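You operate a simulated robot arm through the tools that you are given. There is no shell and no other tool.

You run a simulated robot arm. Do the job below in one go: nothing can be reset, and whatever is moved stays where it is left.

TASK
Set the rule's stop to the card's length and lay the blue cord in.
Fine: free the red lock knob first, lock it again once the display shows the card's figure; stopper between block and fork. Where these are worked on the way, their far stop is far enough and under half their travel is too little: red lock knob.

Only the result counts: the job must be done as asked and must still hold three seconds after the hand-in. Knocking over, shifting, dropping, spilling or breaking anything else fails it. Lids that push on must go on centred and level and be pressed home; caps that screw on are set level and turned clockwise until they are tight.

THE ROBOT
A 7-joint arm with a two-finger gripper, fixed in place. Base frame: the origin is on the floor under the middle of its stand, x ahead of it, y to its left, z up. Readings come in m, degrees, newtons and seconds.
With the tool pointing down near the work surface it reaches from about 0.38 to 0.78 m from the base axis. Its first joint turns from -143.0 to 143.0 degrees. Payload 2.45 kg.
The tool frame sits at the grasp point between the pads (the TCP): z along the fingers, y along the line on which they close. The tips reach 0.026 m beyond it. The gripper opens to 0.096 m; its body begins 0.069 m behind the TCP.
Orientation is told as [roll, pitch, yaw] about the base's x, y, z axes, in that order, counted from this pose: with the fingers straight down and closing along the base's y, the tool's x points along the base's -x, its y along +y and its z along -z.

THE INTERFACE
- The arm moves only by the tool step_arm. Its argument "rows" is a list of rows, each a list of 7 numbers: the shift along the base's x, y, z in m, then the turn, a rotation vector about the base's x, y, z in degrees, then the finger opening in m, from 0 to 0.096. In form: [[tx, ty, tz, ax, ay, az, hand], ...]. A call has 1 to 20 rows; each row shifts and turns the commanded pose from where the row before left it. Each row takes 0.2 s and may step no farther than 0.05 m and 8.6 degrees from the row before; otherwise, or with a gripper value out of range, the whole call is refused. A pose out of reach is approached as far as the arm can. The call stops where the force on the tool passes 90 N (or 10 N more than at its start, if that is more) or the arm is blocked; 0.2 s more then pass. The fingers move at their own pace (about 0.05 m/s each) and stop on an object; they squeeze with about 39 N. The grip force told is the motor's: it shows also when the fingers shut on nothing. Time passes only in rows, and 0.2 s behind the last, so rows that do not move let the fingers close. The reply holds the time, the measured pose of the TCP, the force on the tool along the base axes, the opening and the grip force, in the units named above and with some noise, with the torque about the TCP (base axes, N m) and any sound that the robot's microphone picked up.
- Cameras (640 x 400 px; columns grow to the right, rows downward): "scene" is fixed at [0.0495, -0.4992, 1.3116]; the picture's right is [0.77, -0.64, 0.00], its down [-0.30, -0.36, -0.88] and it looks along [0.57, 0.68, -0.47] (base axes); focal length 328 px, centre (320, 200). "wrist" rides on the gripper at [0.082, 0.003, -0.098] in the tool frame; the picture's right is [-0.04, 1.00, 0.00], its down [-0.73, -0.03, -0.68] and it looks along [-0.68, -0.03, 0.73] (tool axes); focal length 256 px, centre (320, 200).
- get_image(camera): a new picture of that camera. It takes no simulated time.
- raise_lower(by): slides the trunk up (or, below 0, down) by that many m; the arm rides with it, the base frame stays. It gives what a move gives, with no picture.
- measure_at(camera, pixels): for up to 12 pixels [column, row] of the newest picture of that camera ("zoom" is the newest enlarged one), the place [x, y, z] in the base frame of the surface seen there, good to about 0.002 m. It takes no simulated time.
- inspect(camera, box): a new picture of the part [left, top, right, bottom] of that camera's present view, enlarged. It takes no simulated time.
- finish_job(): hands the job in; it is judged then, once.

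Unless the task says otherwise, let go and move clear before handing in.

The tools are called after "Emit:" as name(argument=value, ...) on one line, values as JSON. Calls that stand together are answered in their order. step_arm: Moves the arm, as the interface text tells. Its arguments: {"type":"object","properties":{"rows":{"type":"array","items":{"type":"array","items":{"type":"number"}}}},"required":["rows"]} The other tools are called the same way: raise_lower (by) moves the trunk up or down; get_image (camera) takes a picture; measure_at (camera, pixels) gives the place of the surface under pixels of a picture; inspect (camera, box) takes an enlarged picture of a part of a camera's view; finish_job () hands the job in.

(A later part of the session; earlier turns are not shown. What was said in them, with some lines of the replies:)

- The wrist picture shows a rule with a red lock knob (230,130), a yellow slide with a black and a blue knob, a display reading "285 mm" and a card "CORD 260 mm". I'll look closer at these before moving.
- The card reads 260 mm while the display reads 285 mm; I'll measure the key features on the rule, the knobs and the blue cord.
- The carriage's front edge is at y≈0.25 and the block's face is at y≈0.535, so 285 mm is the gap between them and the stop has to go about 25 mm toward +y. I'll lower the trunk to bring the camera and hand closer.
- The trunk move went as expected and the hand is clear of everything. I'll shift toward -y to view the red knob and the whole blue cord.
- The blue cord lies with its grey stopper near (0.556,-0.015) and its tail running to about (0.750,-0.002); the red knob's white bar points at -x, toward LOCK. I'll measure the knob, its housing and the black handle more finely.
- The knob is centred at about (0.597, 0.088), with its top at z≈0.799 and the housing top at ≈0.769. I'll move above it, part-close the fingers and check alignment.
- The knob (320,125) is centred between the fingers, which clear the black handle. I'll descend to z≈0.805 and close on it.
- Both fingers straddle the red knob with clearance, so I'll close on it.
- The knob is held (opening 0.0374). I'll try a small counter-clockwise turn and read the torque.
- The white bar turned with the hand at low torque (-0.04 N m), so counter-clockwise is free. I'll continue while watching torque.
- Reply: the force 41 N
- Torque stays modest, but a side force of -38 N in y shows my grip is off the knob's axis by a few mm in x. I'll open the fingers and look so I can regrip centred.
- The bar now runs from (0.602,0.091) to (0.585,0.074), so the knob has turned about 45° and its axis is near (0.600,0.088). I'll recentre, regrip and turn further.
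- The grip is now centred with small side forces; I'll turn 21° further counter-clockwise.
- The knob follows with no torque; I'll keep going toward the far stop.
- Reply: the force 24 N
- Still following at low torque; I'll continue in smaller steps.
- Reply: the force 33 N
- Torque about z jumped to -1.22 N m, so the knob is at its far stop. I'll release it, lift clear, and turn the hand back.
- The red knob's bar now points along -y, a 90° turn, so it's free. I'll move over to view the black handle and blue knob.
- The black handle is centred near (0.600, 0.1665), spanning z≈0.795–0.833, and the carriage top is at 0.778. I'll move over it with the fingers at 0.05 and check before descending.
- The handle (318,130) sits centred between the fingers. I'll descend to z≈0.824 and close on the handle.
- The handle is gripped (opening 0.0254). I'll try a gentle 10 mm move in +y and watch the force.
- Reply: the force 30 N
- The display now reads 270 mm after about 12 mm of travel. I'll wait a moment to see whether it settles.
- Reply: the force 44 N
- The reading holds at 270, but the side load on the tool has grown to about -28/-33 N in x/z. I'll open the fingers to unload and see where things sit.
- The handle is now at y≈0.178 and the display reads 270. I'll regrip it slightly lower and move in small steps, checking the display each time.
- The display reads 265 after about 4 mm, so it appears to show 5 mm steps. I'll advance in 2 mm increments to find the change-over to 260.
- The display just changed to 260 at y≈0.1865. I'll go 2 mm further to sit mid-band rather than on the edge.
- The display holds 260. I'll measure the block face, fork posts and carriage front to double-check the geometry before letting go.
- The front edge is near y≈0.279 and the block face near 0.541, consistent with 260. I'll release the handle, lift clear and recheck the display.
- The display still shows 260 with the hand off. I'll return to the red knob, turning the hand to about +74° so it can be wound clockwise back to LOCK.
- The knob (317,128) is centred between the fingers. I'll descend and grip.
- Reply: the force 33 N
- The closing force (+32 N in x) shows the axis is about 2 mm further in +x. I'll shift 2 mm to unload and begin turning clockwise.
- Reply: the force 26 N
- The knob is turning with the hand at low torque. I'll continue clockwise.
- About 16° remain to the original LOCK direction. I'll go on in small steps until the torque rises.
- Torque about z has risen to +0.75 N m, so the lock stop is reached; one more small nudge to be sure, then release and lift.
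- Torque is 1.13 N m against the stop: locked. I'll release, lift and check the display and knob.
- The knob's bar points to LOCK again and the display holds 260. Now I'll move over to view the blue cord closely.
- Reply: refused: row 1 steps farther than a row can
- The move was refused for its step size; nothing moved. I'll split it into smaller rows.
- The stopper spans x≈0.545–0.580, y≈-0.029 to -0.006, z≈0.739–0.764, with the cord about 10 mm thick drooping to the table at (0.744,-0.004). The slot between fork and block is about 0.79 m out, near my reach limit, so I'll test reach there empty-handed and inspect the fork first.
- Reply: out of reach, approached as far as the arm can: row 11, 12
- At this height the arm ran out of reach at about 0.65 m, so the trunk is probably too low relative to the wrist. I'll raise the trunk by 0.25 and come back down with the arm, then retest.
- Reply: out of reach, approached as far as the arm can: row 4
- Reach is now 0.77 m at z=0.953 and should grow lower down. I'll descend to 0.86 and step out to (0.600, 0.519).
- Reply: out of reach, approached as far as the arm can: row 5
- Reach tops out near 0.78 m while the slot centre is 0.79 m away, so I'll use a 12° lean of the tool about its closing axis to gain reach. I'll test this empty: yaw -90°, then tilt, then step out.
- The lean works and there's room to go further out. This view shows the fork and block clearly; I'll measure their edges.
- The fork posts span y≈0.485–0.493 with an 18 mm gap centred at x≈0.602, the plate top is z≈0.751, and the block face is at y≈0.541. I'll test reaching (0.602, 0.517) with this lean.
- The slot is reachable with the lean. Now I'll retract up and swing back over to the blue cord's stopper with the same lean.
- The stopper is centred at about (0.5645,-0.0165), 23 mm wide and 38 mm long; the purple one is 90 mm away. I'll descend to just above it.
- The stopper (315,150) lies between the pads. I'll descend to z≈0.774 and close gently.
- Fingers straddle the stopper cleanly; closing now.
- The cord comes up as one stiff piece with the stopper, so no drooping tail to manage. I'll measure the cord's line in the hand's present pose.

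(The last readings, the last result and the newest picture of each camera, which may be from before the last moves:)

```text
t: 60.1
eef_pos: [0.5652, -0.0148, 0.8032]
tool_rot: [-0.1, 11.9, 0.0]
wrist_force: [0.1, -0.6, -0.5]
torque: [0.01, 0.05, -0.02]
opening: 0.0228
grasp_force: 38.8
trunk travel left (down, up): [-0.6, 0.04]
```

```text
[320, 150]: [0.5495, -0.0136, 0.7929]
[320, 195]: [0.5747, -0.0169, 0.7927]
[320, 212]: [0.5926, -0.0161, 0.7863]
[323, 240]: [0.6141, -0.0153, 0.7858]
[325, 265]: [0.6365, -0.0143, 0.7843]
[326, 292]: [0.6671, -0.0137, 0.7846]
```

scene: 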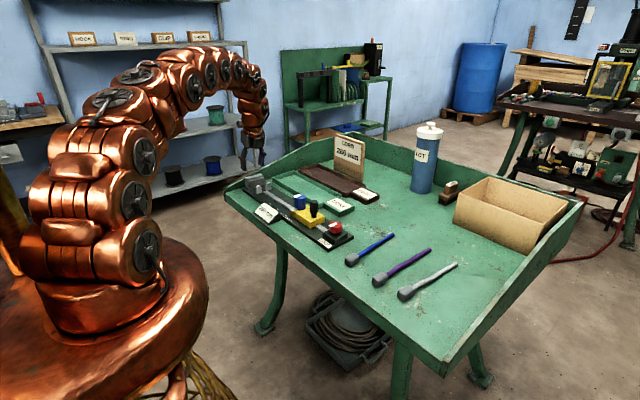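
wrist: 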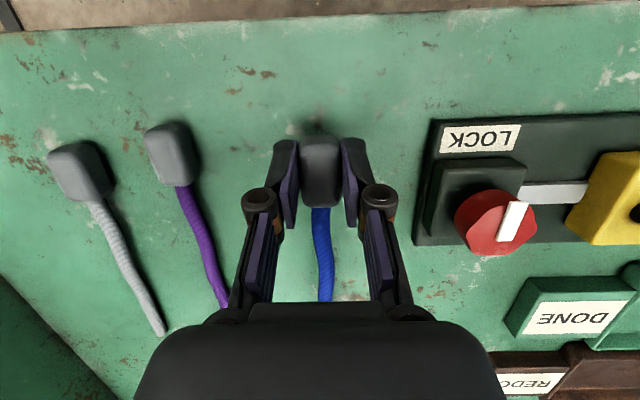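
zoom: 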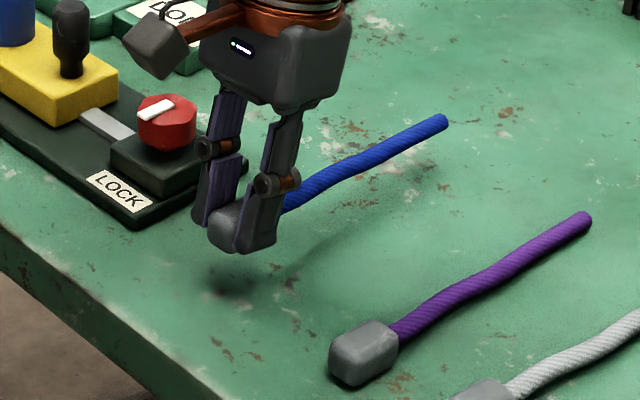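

Gripping aligned the cord: it now runs straight along +x in the hand's frame (y≈-0.015 all along). I'll lift to about 0.96, turn -90°, and carry it toward the rule.

Emit:
step_arm(rows=[[-0.005, 0, 0.04, 0, 0, 0, 0.015], [-0.01, 0, 0.04, 0, 0, 0, 0.015], [-0.01, 0, 0.04, 0, 0, 0, 0.015], [-0.01, 0, 0.04, 0, 0, 0, 0.015], [0, 0.01, 0, 0, 0, -8.2, 0.015], [0, 0.01, 0, 0, 0, -8.2, 0.015], [0, 0.01, 0, 0, 0, -8.2, 0.015], [0, 0.02, 0, 0, 0, -8.2, 0.015], [0, 0.02, 0, 0, 0, -8.2, 0.015], [0, 0.02, 0, 0, 0, -8.2, 0.015], [0, 0.03, 0, 0, 0, -8.2, 0.015], [0, 0.03, 0, 0, 0, -8.2, 0.015], [0, 0.03, 0, 0, 0, -8.2, 0.015], [0, 0.03, 0, 0, 0, -8.2, 0.015], [0, 0.03, 0, 0, 0, -8.0, 0.015], [0, 0, 0, 0, 0, 0, 0.015]])

Emit:
get_image(camera="wrist")

Emit:
get_image(camera="scene")

```text
t: 63.5
eef_pos: [0.5294, 0.225, 0.9623]
tool_rot: [-0.1, 11.9, -90.1]
wrist_force: [-0.2, -1.0, -0.8]
torque: [0.0, -0.01, -0.03]
opening: 0.0229
grasp_force: 38.4
trunk travel left (down, up): [-0.6, 0.04]
```

```text
taken
```

wrist: 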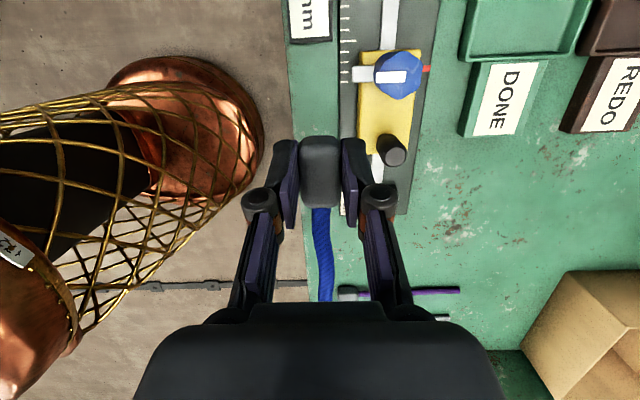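

```text
taken
```

scene: 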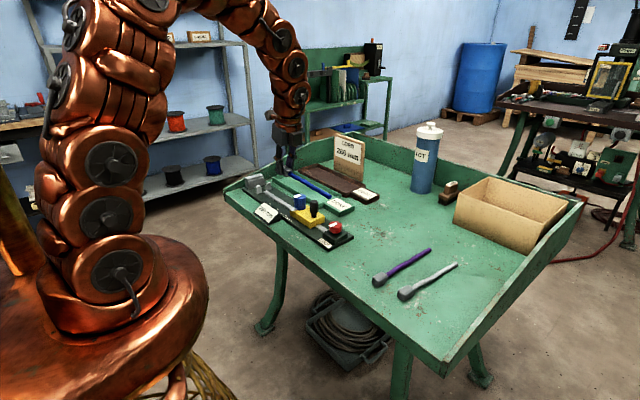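

The cord trails along -y in the hand as wanted. I'll carry it out toward the slot, staying above everything.

Emit:
step_arm(rows=[[0.008, 0.04, 0, 0, 0, 0, 0.015], [0.008, 0.04, 0, 0, 0, 0, 0.015], [0.008, 0.04, -0.01, 0, 0, 0, 0.015], [0.008, 0.04, -0.02, 0, 0, 0, 0.015], [0.008, 0.04, -0.02, 0, 0, 0, 0.015], [0.008, 0.04, -0.02, 0, 0, 0, 0.015], [0.012, 0.025, -0.015, 0, 0, 0, 0.015], [0.0125, 0.025, -0.015, 0, 0, 0, 0.015], [0, 0, 0, 0, 0, 0, 0.015]])

Emit:
get_image(camera="wrist")

Emit:
inspect(camera="scene", box=[220, 140, 340, 220])

```text
t: 65.5
eef_pos: [0.6013, 0.5138, 0.8624]
tool_rot: [0.1, 12.0, -89.9]
wrist_force: [-0.7, 0.0, 0.1]
torque: [0.07, 0.0, 0.01]
opening: 0.0226
grasp_force: 39.6
trunk travel left (down, up): [-0.6, 0.04]
```

```text
taken
```

wrist: 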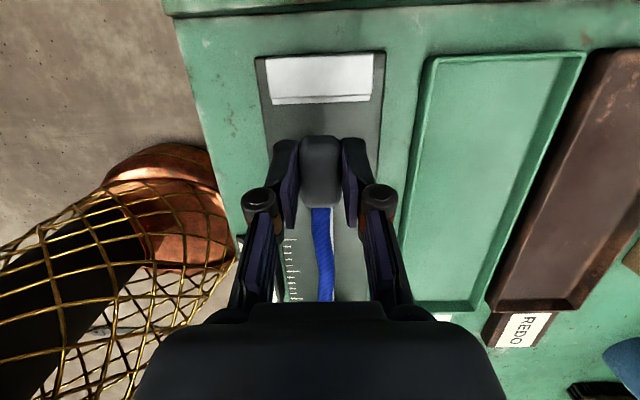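

```text
5.00 times, centred on (280, 180) of scene
```

zoom: 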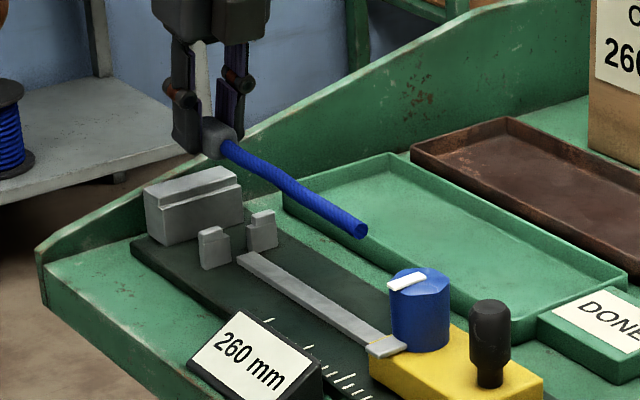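

The stopper hangs over the slot with the cord pointing down the rule. I'll measure where stopper, cord and block are now.

Emit:
measure_at(camera="wrist", pixels=[[320, 145], [320, 190], [305, 160], [336, 160], [321, 215], [326, 260], [328, 295], [320, 101]])

Emit:
measure_at(camera="zoom", pixels=[[360, 230], [330, 205], [290, 185], [250, 160], [210, 140], [230, 130], [265, 235], [215, 255]])

```text
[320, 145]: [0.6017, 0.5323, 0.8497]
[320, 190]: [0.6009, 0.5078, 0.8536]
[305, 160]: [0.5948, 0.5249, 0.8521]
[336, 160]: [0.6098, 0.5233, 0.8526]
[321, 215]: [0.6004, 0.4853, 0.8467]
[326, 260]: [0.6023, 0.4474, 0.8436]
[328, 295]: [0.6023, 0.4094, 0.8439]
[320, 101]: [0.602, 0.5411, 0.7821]
```

```text
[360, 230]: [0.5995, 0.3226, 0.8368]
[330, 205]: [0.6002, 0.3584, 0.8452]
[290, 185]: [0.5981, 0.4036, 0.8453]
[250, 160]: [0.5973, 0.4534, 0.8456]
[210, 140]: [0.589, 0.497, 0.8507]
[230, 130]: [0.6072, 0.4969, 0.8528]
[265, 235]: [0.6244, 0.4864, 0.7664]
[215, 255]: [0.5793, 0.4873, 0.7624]
```

The stopper spans y≈0.496–0.534 at x≈0.6015, with the cord straight over the rail. I'll shift +2 mm in y and descend partway, then recheck.

Emit:
step_arm(rows=[[0.0005, 0.002, -0.015, 0, 0, 0, 0.015], [0, 0, -0.02, 0, 0, 0, 0.015], [0, 0, 0, 0, 0, 0, 0.015]])

Emit:
get_image(camera="wrist")

Emit:
inspect(camera="scene", box=[230, 150, 310, 205])

Emit:
measure_at(camera="wrist", pixels=[[320, 145], [320, 190], [305, 160], [336, 160], [321, 215], [326, 260], [328, 295], [320, 120]])

```text
t: 66.3
eef_pos: [0.603, 0.5166, 0.8296]
tool_rot: [0.0, 12.0, -90.0]
wrist_force: [0.4, -0.2, -0.3]
torque: [0.04, 0.02, 0.05]
opening: 0.0226
grasp_force: 39.5
trunk travel left (down, up): [-0.6, 0.04]
```

```text
taken
```

wrist: 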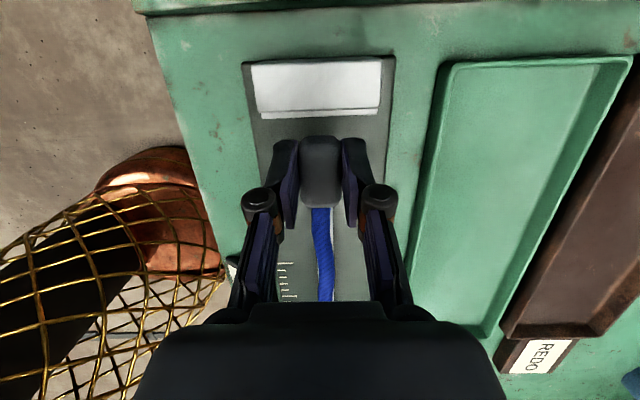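

```text
7.27 times, centred on (270, 178) of scene
```

zoom: 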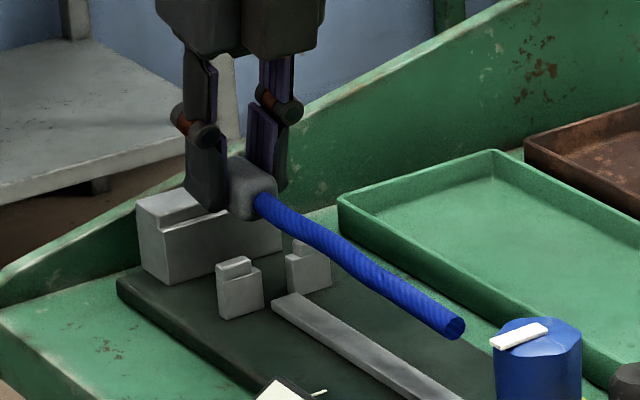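

```text
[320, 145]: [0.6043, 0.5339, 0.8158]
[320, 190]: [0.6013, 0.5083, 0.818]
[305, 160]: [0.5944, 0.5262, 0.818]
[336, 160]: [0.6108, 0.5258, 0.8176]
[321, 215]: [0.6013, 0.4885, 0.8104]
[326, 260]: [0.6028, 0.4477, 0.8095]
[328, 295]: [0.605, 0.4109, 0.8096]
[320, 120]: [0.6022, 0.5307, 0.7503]
```

All lined up: stopper between block and fork, cord centred on the fork gap. I'll lower 35 mm more with care.

Emit:
step_arm(rows=[[0, 0, -0.012, 0, 0, 0, 0.015], [0, 0, -0.012, 0, 0, 0, 0.015], [0, 0, -0.01, 0, 0, 0, 0.015], [0, 0, 0, 0, 0, 0, 0.015]])

Emit:
inspect(camera="scene", box=[230, 150, 310, 205])

Emit:
get_image(camera="wrist")

Emit:
measure_at(camera="wrist", pixels=[[320, 145], [320, 190], [305, 160], [336, 160], [321, 215], [326, 260], [328, 295]])

```text
t: 67.3
eef_pos: [0.6028, 0.5166, 0.7938]
tool_rot: [0.0, 12.0, -90.0]
wrist_force: [0.2, -1.1, -0.6]
torque: [0.02, 0.02, 0.01]
opening: 0.0226
grasp_force: 39.1
trunk travel left (down, up): [-0.6, 0.04]
```

```text
7.27 times, centred on (270, 178) of scene
```

zoom: 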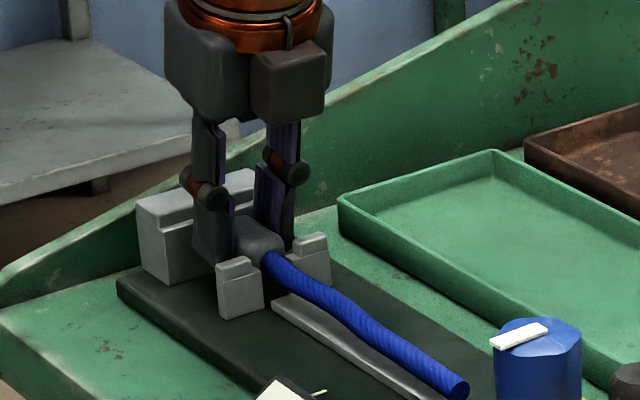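

```text
taken
```

wrist: 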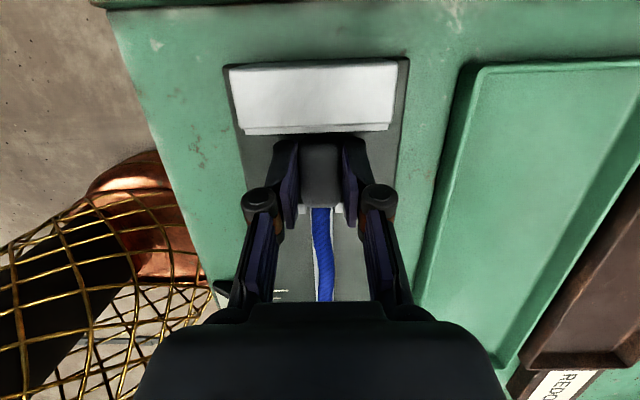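

```text
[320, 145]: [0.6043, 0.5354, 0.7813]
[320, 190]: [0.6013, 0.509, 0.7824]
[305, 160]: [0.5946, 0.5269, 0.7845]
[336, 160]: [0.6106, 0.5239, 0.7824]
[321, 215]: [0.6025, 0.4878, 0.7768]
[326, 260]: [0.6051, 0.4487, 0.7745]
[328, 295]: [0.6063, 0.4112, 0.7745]
```

The cord is in the fork and the stopper is about 6 mm above the plate. I'll lower the last bit in small steps, watching the force.

Emit:
step_arm(rows=[[0, 0, -0.002, 0, 0, 0, 0.015], [0, 0, -0.002, 0, 0, 0, 0.015], [0, 0, 0, 0, 0, 0, 0.015]])

```text
t: 68.2
eef_pos: [0.6047, 0.5154, 0.7926]
tool_rot: [0.0, 12.1, -90.0]
wrist_force: [0.4, 1.2, 4.7]
torque: [-1.02, -0.02, 0.06]
opening: 0.0228
grasp_force: 38.9
trunk travel left (down, up): [-0.6, 0.04]
```

A light 4.7 N contact with a torque arm of about 0.2 m says the tail has touched the rail first. I'll level the cord by 1.2° and lower a little more so the stopper seats too.

Emit:
step_arm(rows=[[0, 0, 0, -1.2, 0, 0, 0.015], [0, 0, -0.002, 0, 0, 0, 0.015], [0, 0, -0.002, 0, 0, 0, 0.015], [0, 0, 0, 0, 0, 0, 0.015]])

Emit:
inspect(camera="scene", box=[230, 150, 310, 205])

Emit:
get_image(camera="wrist")

Emit:
measure_at(camera="wrist", pixels=[[320, 145], [320, 190], [305, 160], [336, 160], [321, 215], [326, 260], [328, 295]])

```text
t: 69.2
eef_pos: [0.6041, 0.5163, 0.7874]
tool_rot: [0.0, 10.7, -90.0]
wrist_force: [-0.5, 0.3, 5.0]
torque: [-0.9, -0.01, 0.0]
opening: 0.0226
grasp_force: 39.2
trunk travel left (down, up): [-0.6, 0.04]
```

```text
7.27 times, centred on (270, 178) of scene
```

zoom: 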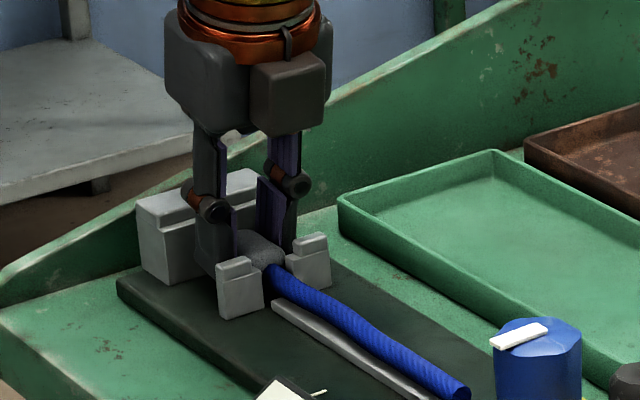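

```text
taken
```

wrist: 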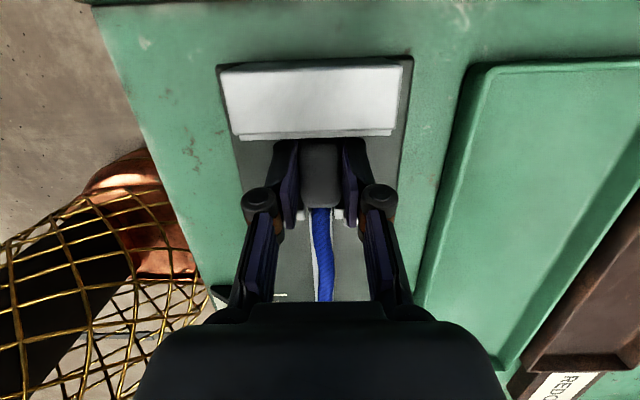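

```text
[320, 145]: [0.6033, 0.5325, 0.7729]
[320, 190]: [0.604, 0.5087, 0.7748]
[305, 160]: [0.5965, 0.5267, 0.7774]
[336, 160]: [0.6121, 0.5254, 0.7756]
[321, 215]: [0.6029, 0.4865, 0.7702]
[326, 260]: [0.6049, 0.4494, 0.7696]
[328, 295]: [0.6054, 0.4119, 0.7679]
```

The stopper's top is at z≈0.7755, so its bottom is on the plate, and the tail rests on the rail. I'll open the fingers slowly.

Emit:
step_arm(rows=[[0, 0, 0, 0, 0, 0, 0.028], [0, 0, 0, 0, 0, 0, 0.034], [0, 0, 0, 0, 0, 0, 0.04], [0, 0, 0, 0, 0, 0, 0.04]])

Emit:
get_image(camera="wrist")

Emit:
inspect(camera="scene", box=[230, 150, 310, 205])

Emit:
measure_at(camera="wrist", pixels=[[320, 145], [320, 190], [308, 165], [332, 165], [321, 215], [326, 260], [328, 295]])

```text
t: 70.2
eef_pos: [0.6028, 0.5168, 0.7865]
tool_rot: [0.1, 10.8, -90.2]
wrist_force: [0.7, -0.3, 0.7]
torque: [-0.02, 0.02, 0.0]
opening: 0.0401
grasp_force: 0.1
trunk travel left (down, up): [-0.6, 0.04]
```

```text
taken
```

wrist: 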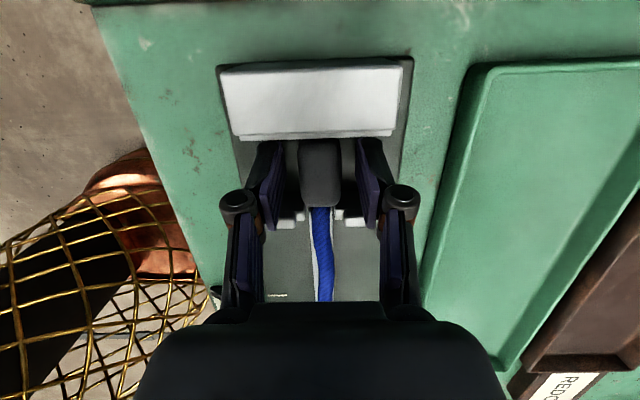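

```text
7.27 times, centred on (270, 178) of scene
```

zoom: 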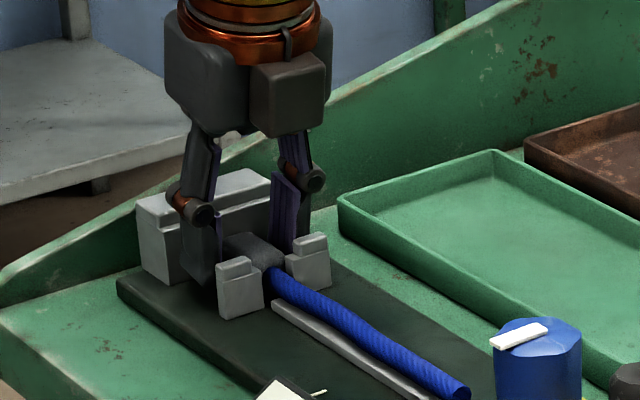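

```text
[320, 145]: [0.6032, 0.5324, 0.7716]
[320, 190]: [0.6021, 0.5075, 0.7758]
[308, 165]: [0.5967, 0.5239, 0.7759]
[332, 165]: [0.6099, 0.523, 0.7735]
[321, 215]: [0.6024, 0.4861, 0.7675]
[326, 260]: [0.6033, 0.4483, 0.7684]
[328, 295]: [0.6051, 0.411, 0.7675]
```

The cord settled with the stopper against nothing but the plate, between fork and block, and the hand is unloaded. I'll lift straight up and retreat.

Emit:
step_arm(rows=[[0, 0, 0.01, 0, 0, 0, 0.042], [0, 0, 0.02, 0, 0, 0, 0.042], [0, 0, 0.03, 0, 0, 0, 0.042], [-0.01, -0.01, 0.03, 0, 0, 0, 0.042], [-0.03, -0.02, 0.03, 0, 0, 0, 0.05], [-0.04, 0, 0.03, 0, 0, 0, 0.05], [-0.04, 0, 0.02, 0, 0, 0, 0.05], [0, 0, 0, 0, 0, 0, 0.05]])

Emit:
get_image(camera="wrist")

Emit:
get_image(camera="scene")

Emit:
inspect(camera="scene", box=[225, 150, 365, 250])

```text
t: 72.0
eef_pos: [0.4832, 0.4837, 0.954]
tool_rot: [0.0, 10.8, -90.1]
wrist_force: [0.0, 0.8, -0.2]
torque: [-0.03, -0.03, 0.01]
opening: 0.0499
grasp_force: 0.1
trunk travel left (down, up): [-0.6, 0.04]
```

```text
taken
```

wrist: 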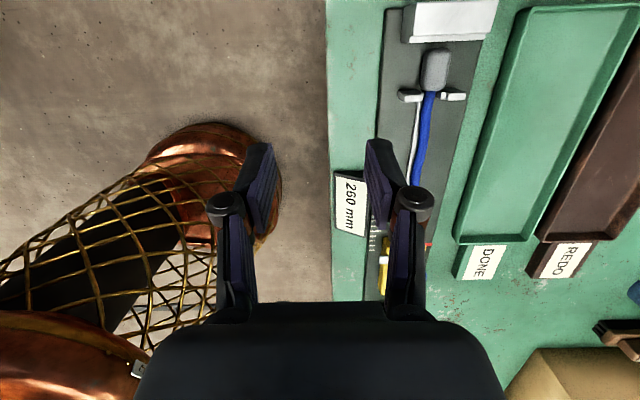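

```text
taken
```

scene: 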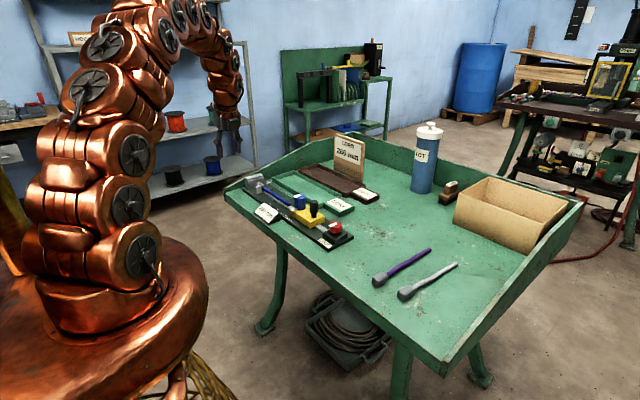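

```text
4.00 times, centred on (295, 200) of scene
```

zoom: 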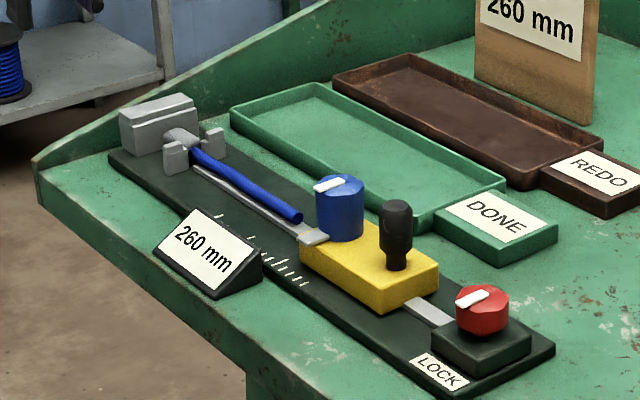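

The display still reads 260, the knob points at LOCK, and the stopper sits between block and fork. I'll check the cord's alignment on the rail more closely.

Emit:
inspect(camera="scene", box=[240, 165, 310, 215])

Emit:
inspect(camera="wrist", box=[370, 0, 510, 100])

Emit:
measure_at(camera="wrist", pixels=[[436, 60], [432, 85], [429, 95], [426, 120], [422, 145], [417, 178], [413, 130], [411, 150], [407, 96], [455, 95], [436, 40], [448, 36]])

```text
8.00 times, centred on (275, 190) of scene
```

zoom: 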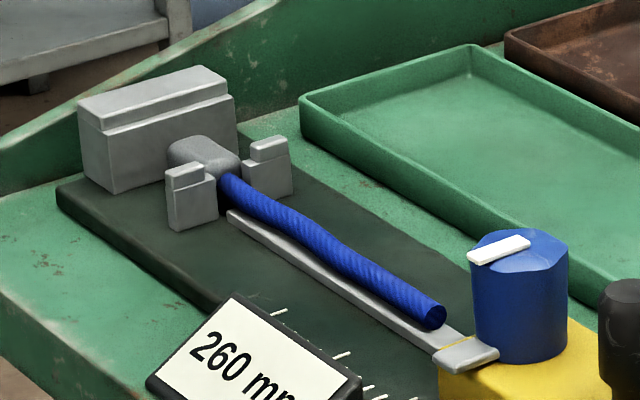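

```text
4.00 times, centred on (440, 50) of wrist
```

zoom: 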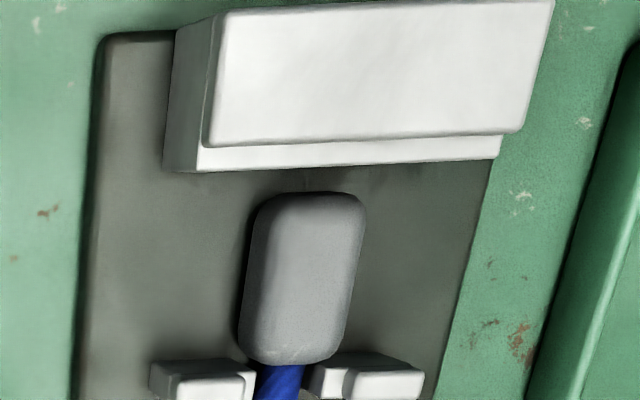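

```text
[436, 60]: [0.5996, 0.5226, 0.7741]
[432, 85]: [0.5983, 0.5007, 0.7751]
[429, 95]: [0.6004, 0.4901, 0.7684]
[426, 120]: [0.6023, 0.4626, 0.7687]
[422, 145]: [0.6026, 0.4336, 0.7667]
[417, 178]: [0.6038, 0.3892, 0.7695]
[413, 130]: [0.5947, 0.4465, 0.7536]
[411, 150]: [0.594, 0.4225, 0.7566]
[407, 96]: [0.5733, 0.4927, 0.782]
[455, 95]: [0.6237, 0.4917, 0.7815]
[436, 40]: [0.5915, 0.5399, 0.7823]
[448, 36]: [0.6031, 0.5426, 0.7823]
```

The stopper (y≈0.499–0.536) lies between fork and block with the cord through the fork along x≈0.602. The display reads 260, the red knob is locked, and the hand is clear, so I'll hold for a moment, verify once more and hand in.

Emit:
step_arm(rows=[[-0.02, 0, 0.01, 0, 0, 0, 0.05], [0, 0, 0, 0, 0, 0, 0.05], [0, 0, 0, 0, 0, 0, 0.05], [0, 0, 0, 0, 0, 0, 0.05], [0, 0, 0, 0, 0, 0, 0.05]])

Emit:
inspect(camera="scene", box=[225, 150, 365, 250])

```text
t: 73.2
eef_pos: [0.4624, 0.4855, 0.9658]
tool_rot: [0.0, 10.9, -90.0]
wrist_force: [-0.2, 0.4, -0.5]
torque: [-0.03, 0.02, -0.01]
opening: 0.0498
grasp_force: 0.0
trunk travel left (down, up): [-0.6, 0.04]
```

```text
4.00 times, centred on (295, 200) of scene
```

zoom: 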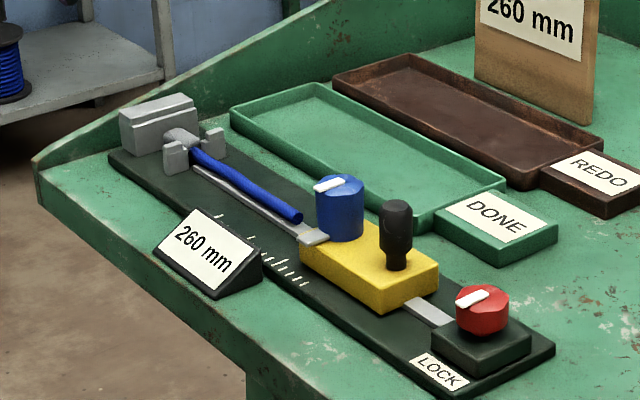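

The picture is unchanged: the display reads 260 mm, the red knob points at LOCK, and the blue cord lies still with its stopper between block and fork. I'm handing in.

Emit:
finish_job()

```text
The job is handed in.
```

I set the rule's stop to 260 mm, locked it again, and laid the blue cord in. I've handed the job in, but I haven't seen a verdict.

- **Lock knob:** I turned the red knob 90° to its far stop to free it. After setting the stop I turned it back until it hit the lock stop; it points at LOCK.
- **Stop:** the display reads 260 mm, matching the card. The reading changed in 5 mm steps, so I went 2 mm past the point where it changed to 260, to be near the middle of that step.
- **Cord:** the stopper lies on the plate between the block and the fork. The cord runs through the fork and along the rail. It is stiff and shorter than 260 mm, so its tail ends about 4 cm before the stop.

I didn't touch the blue knob on the slide. The last picture showed everything still and the hand clear.
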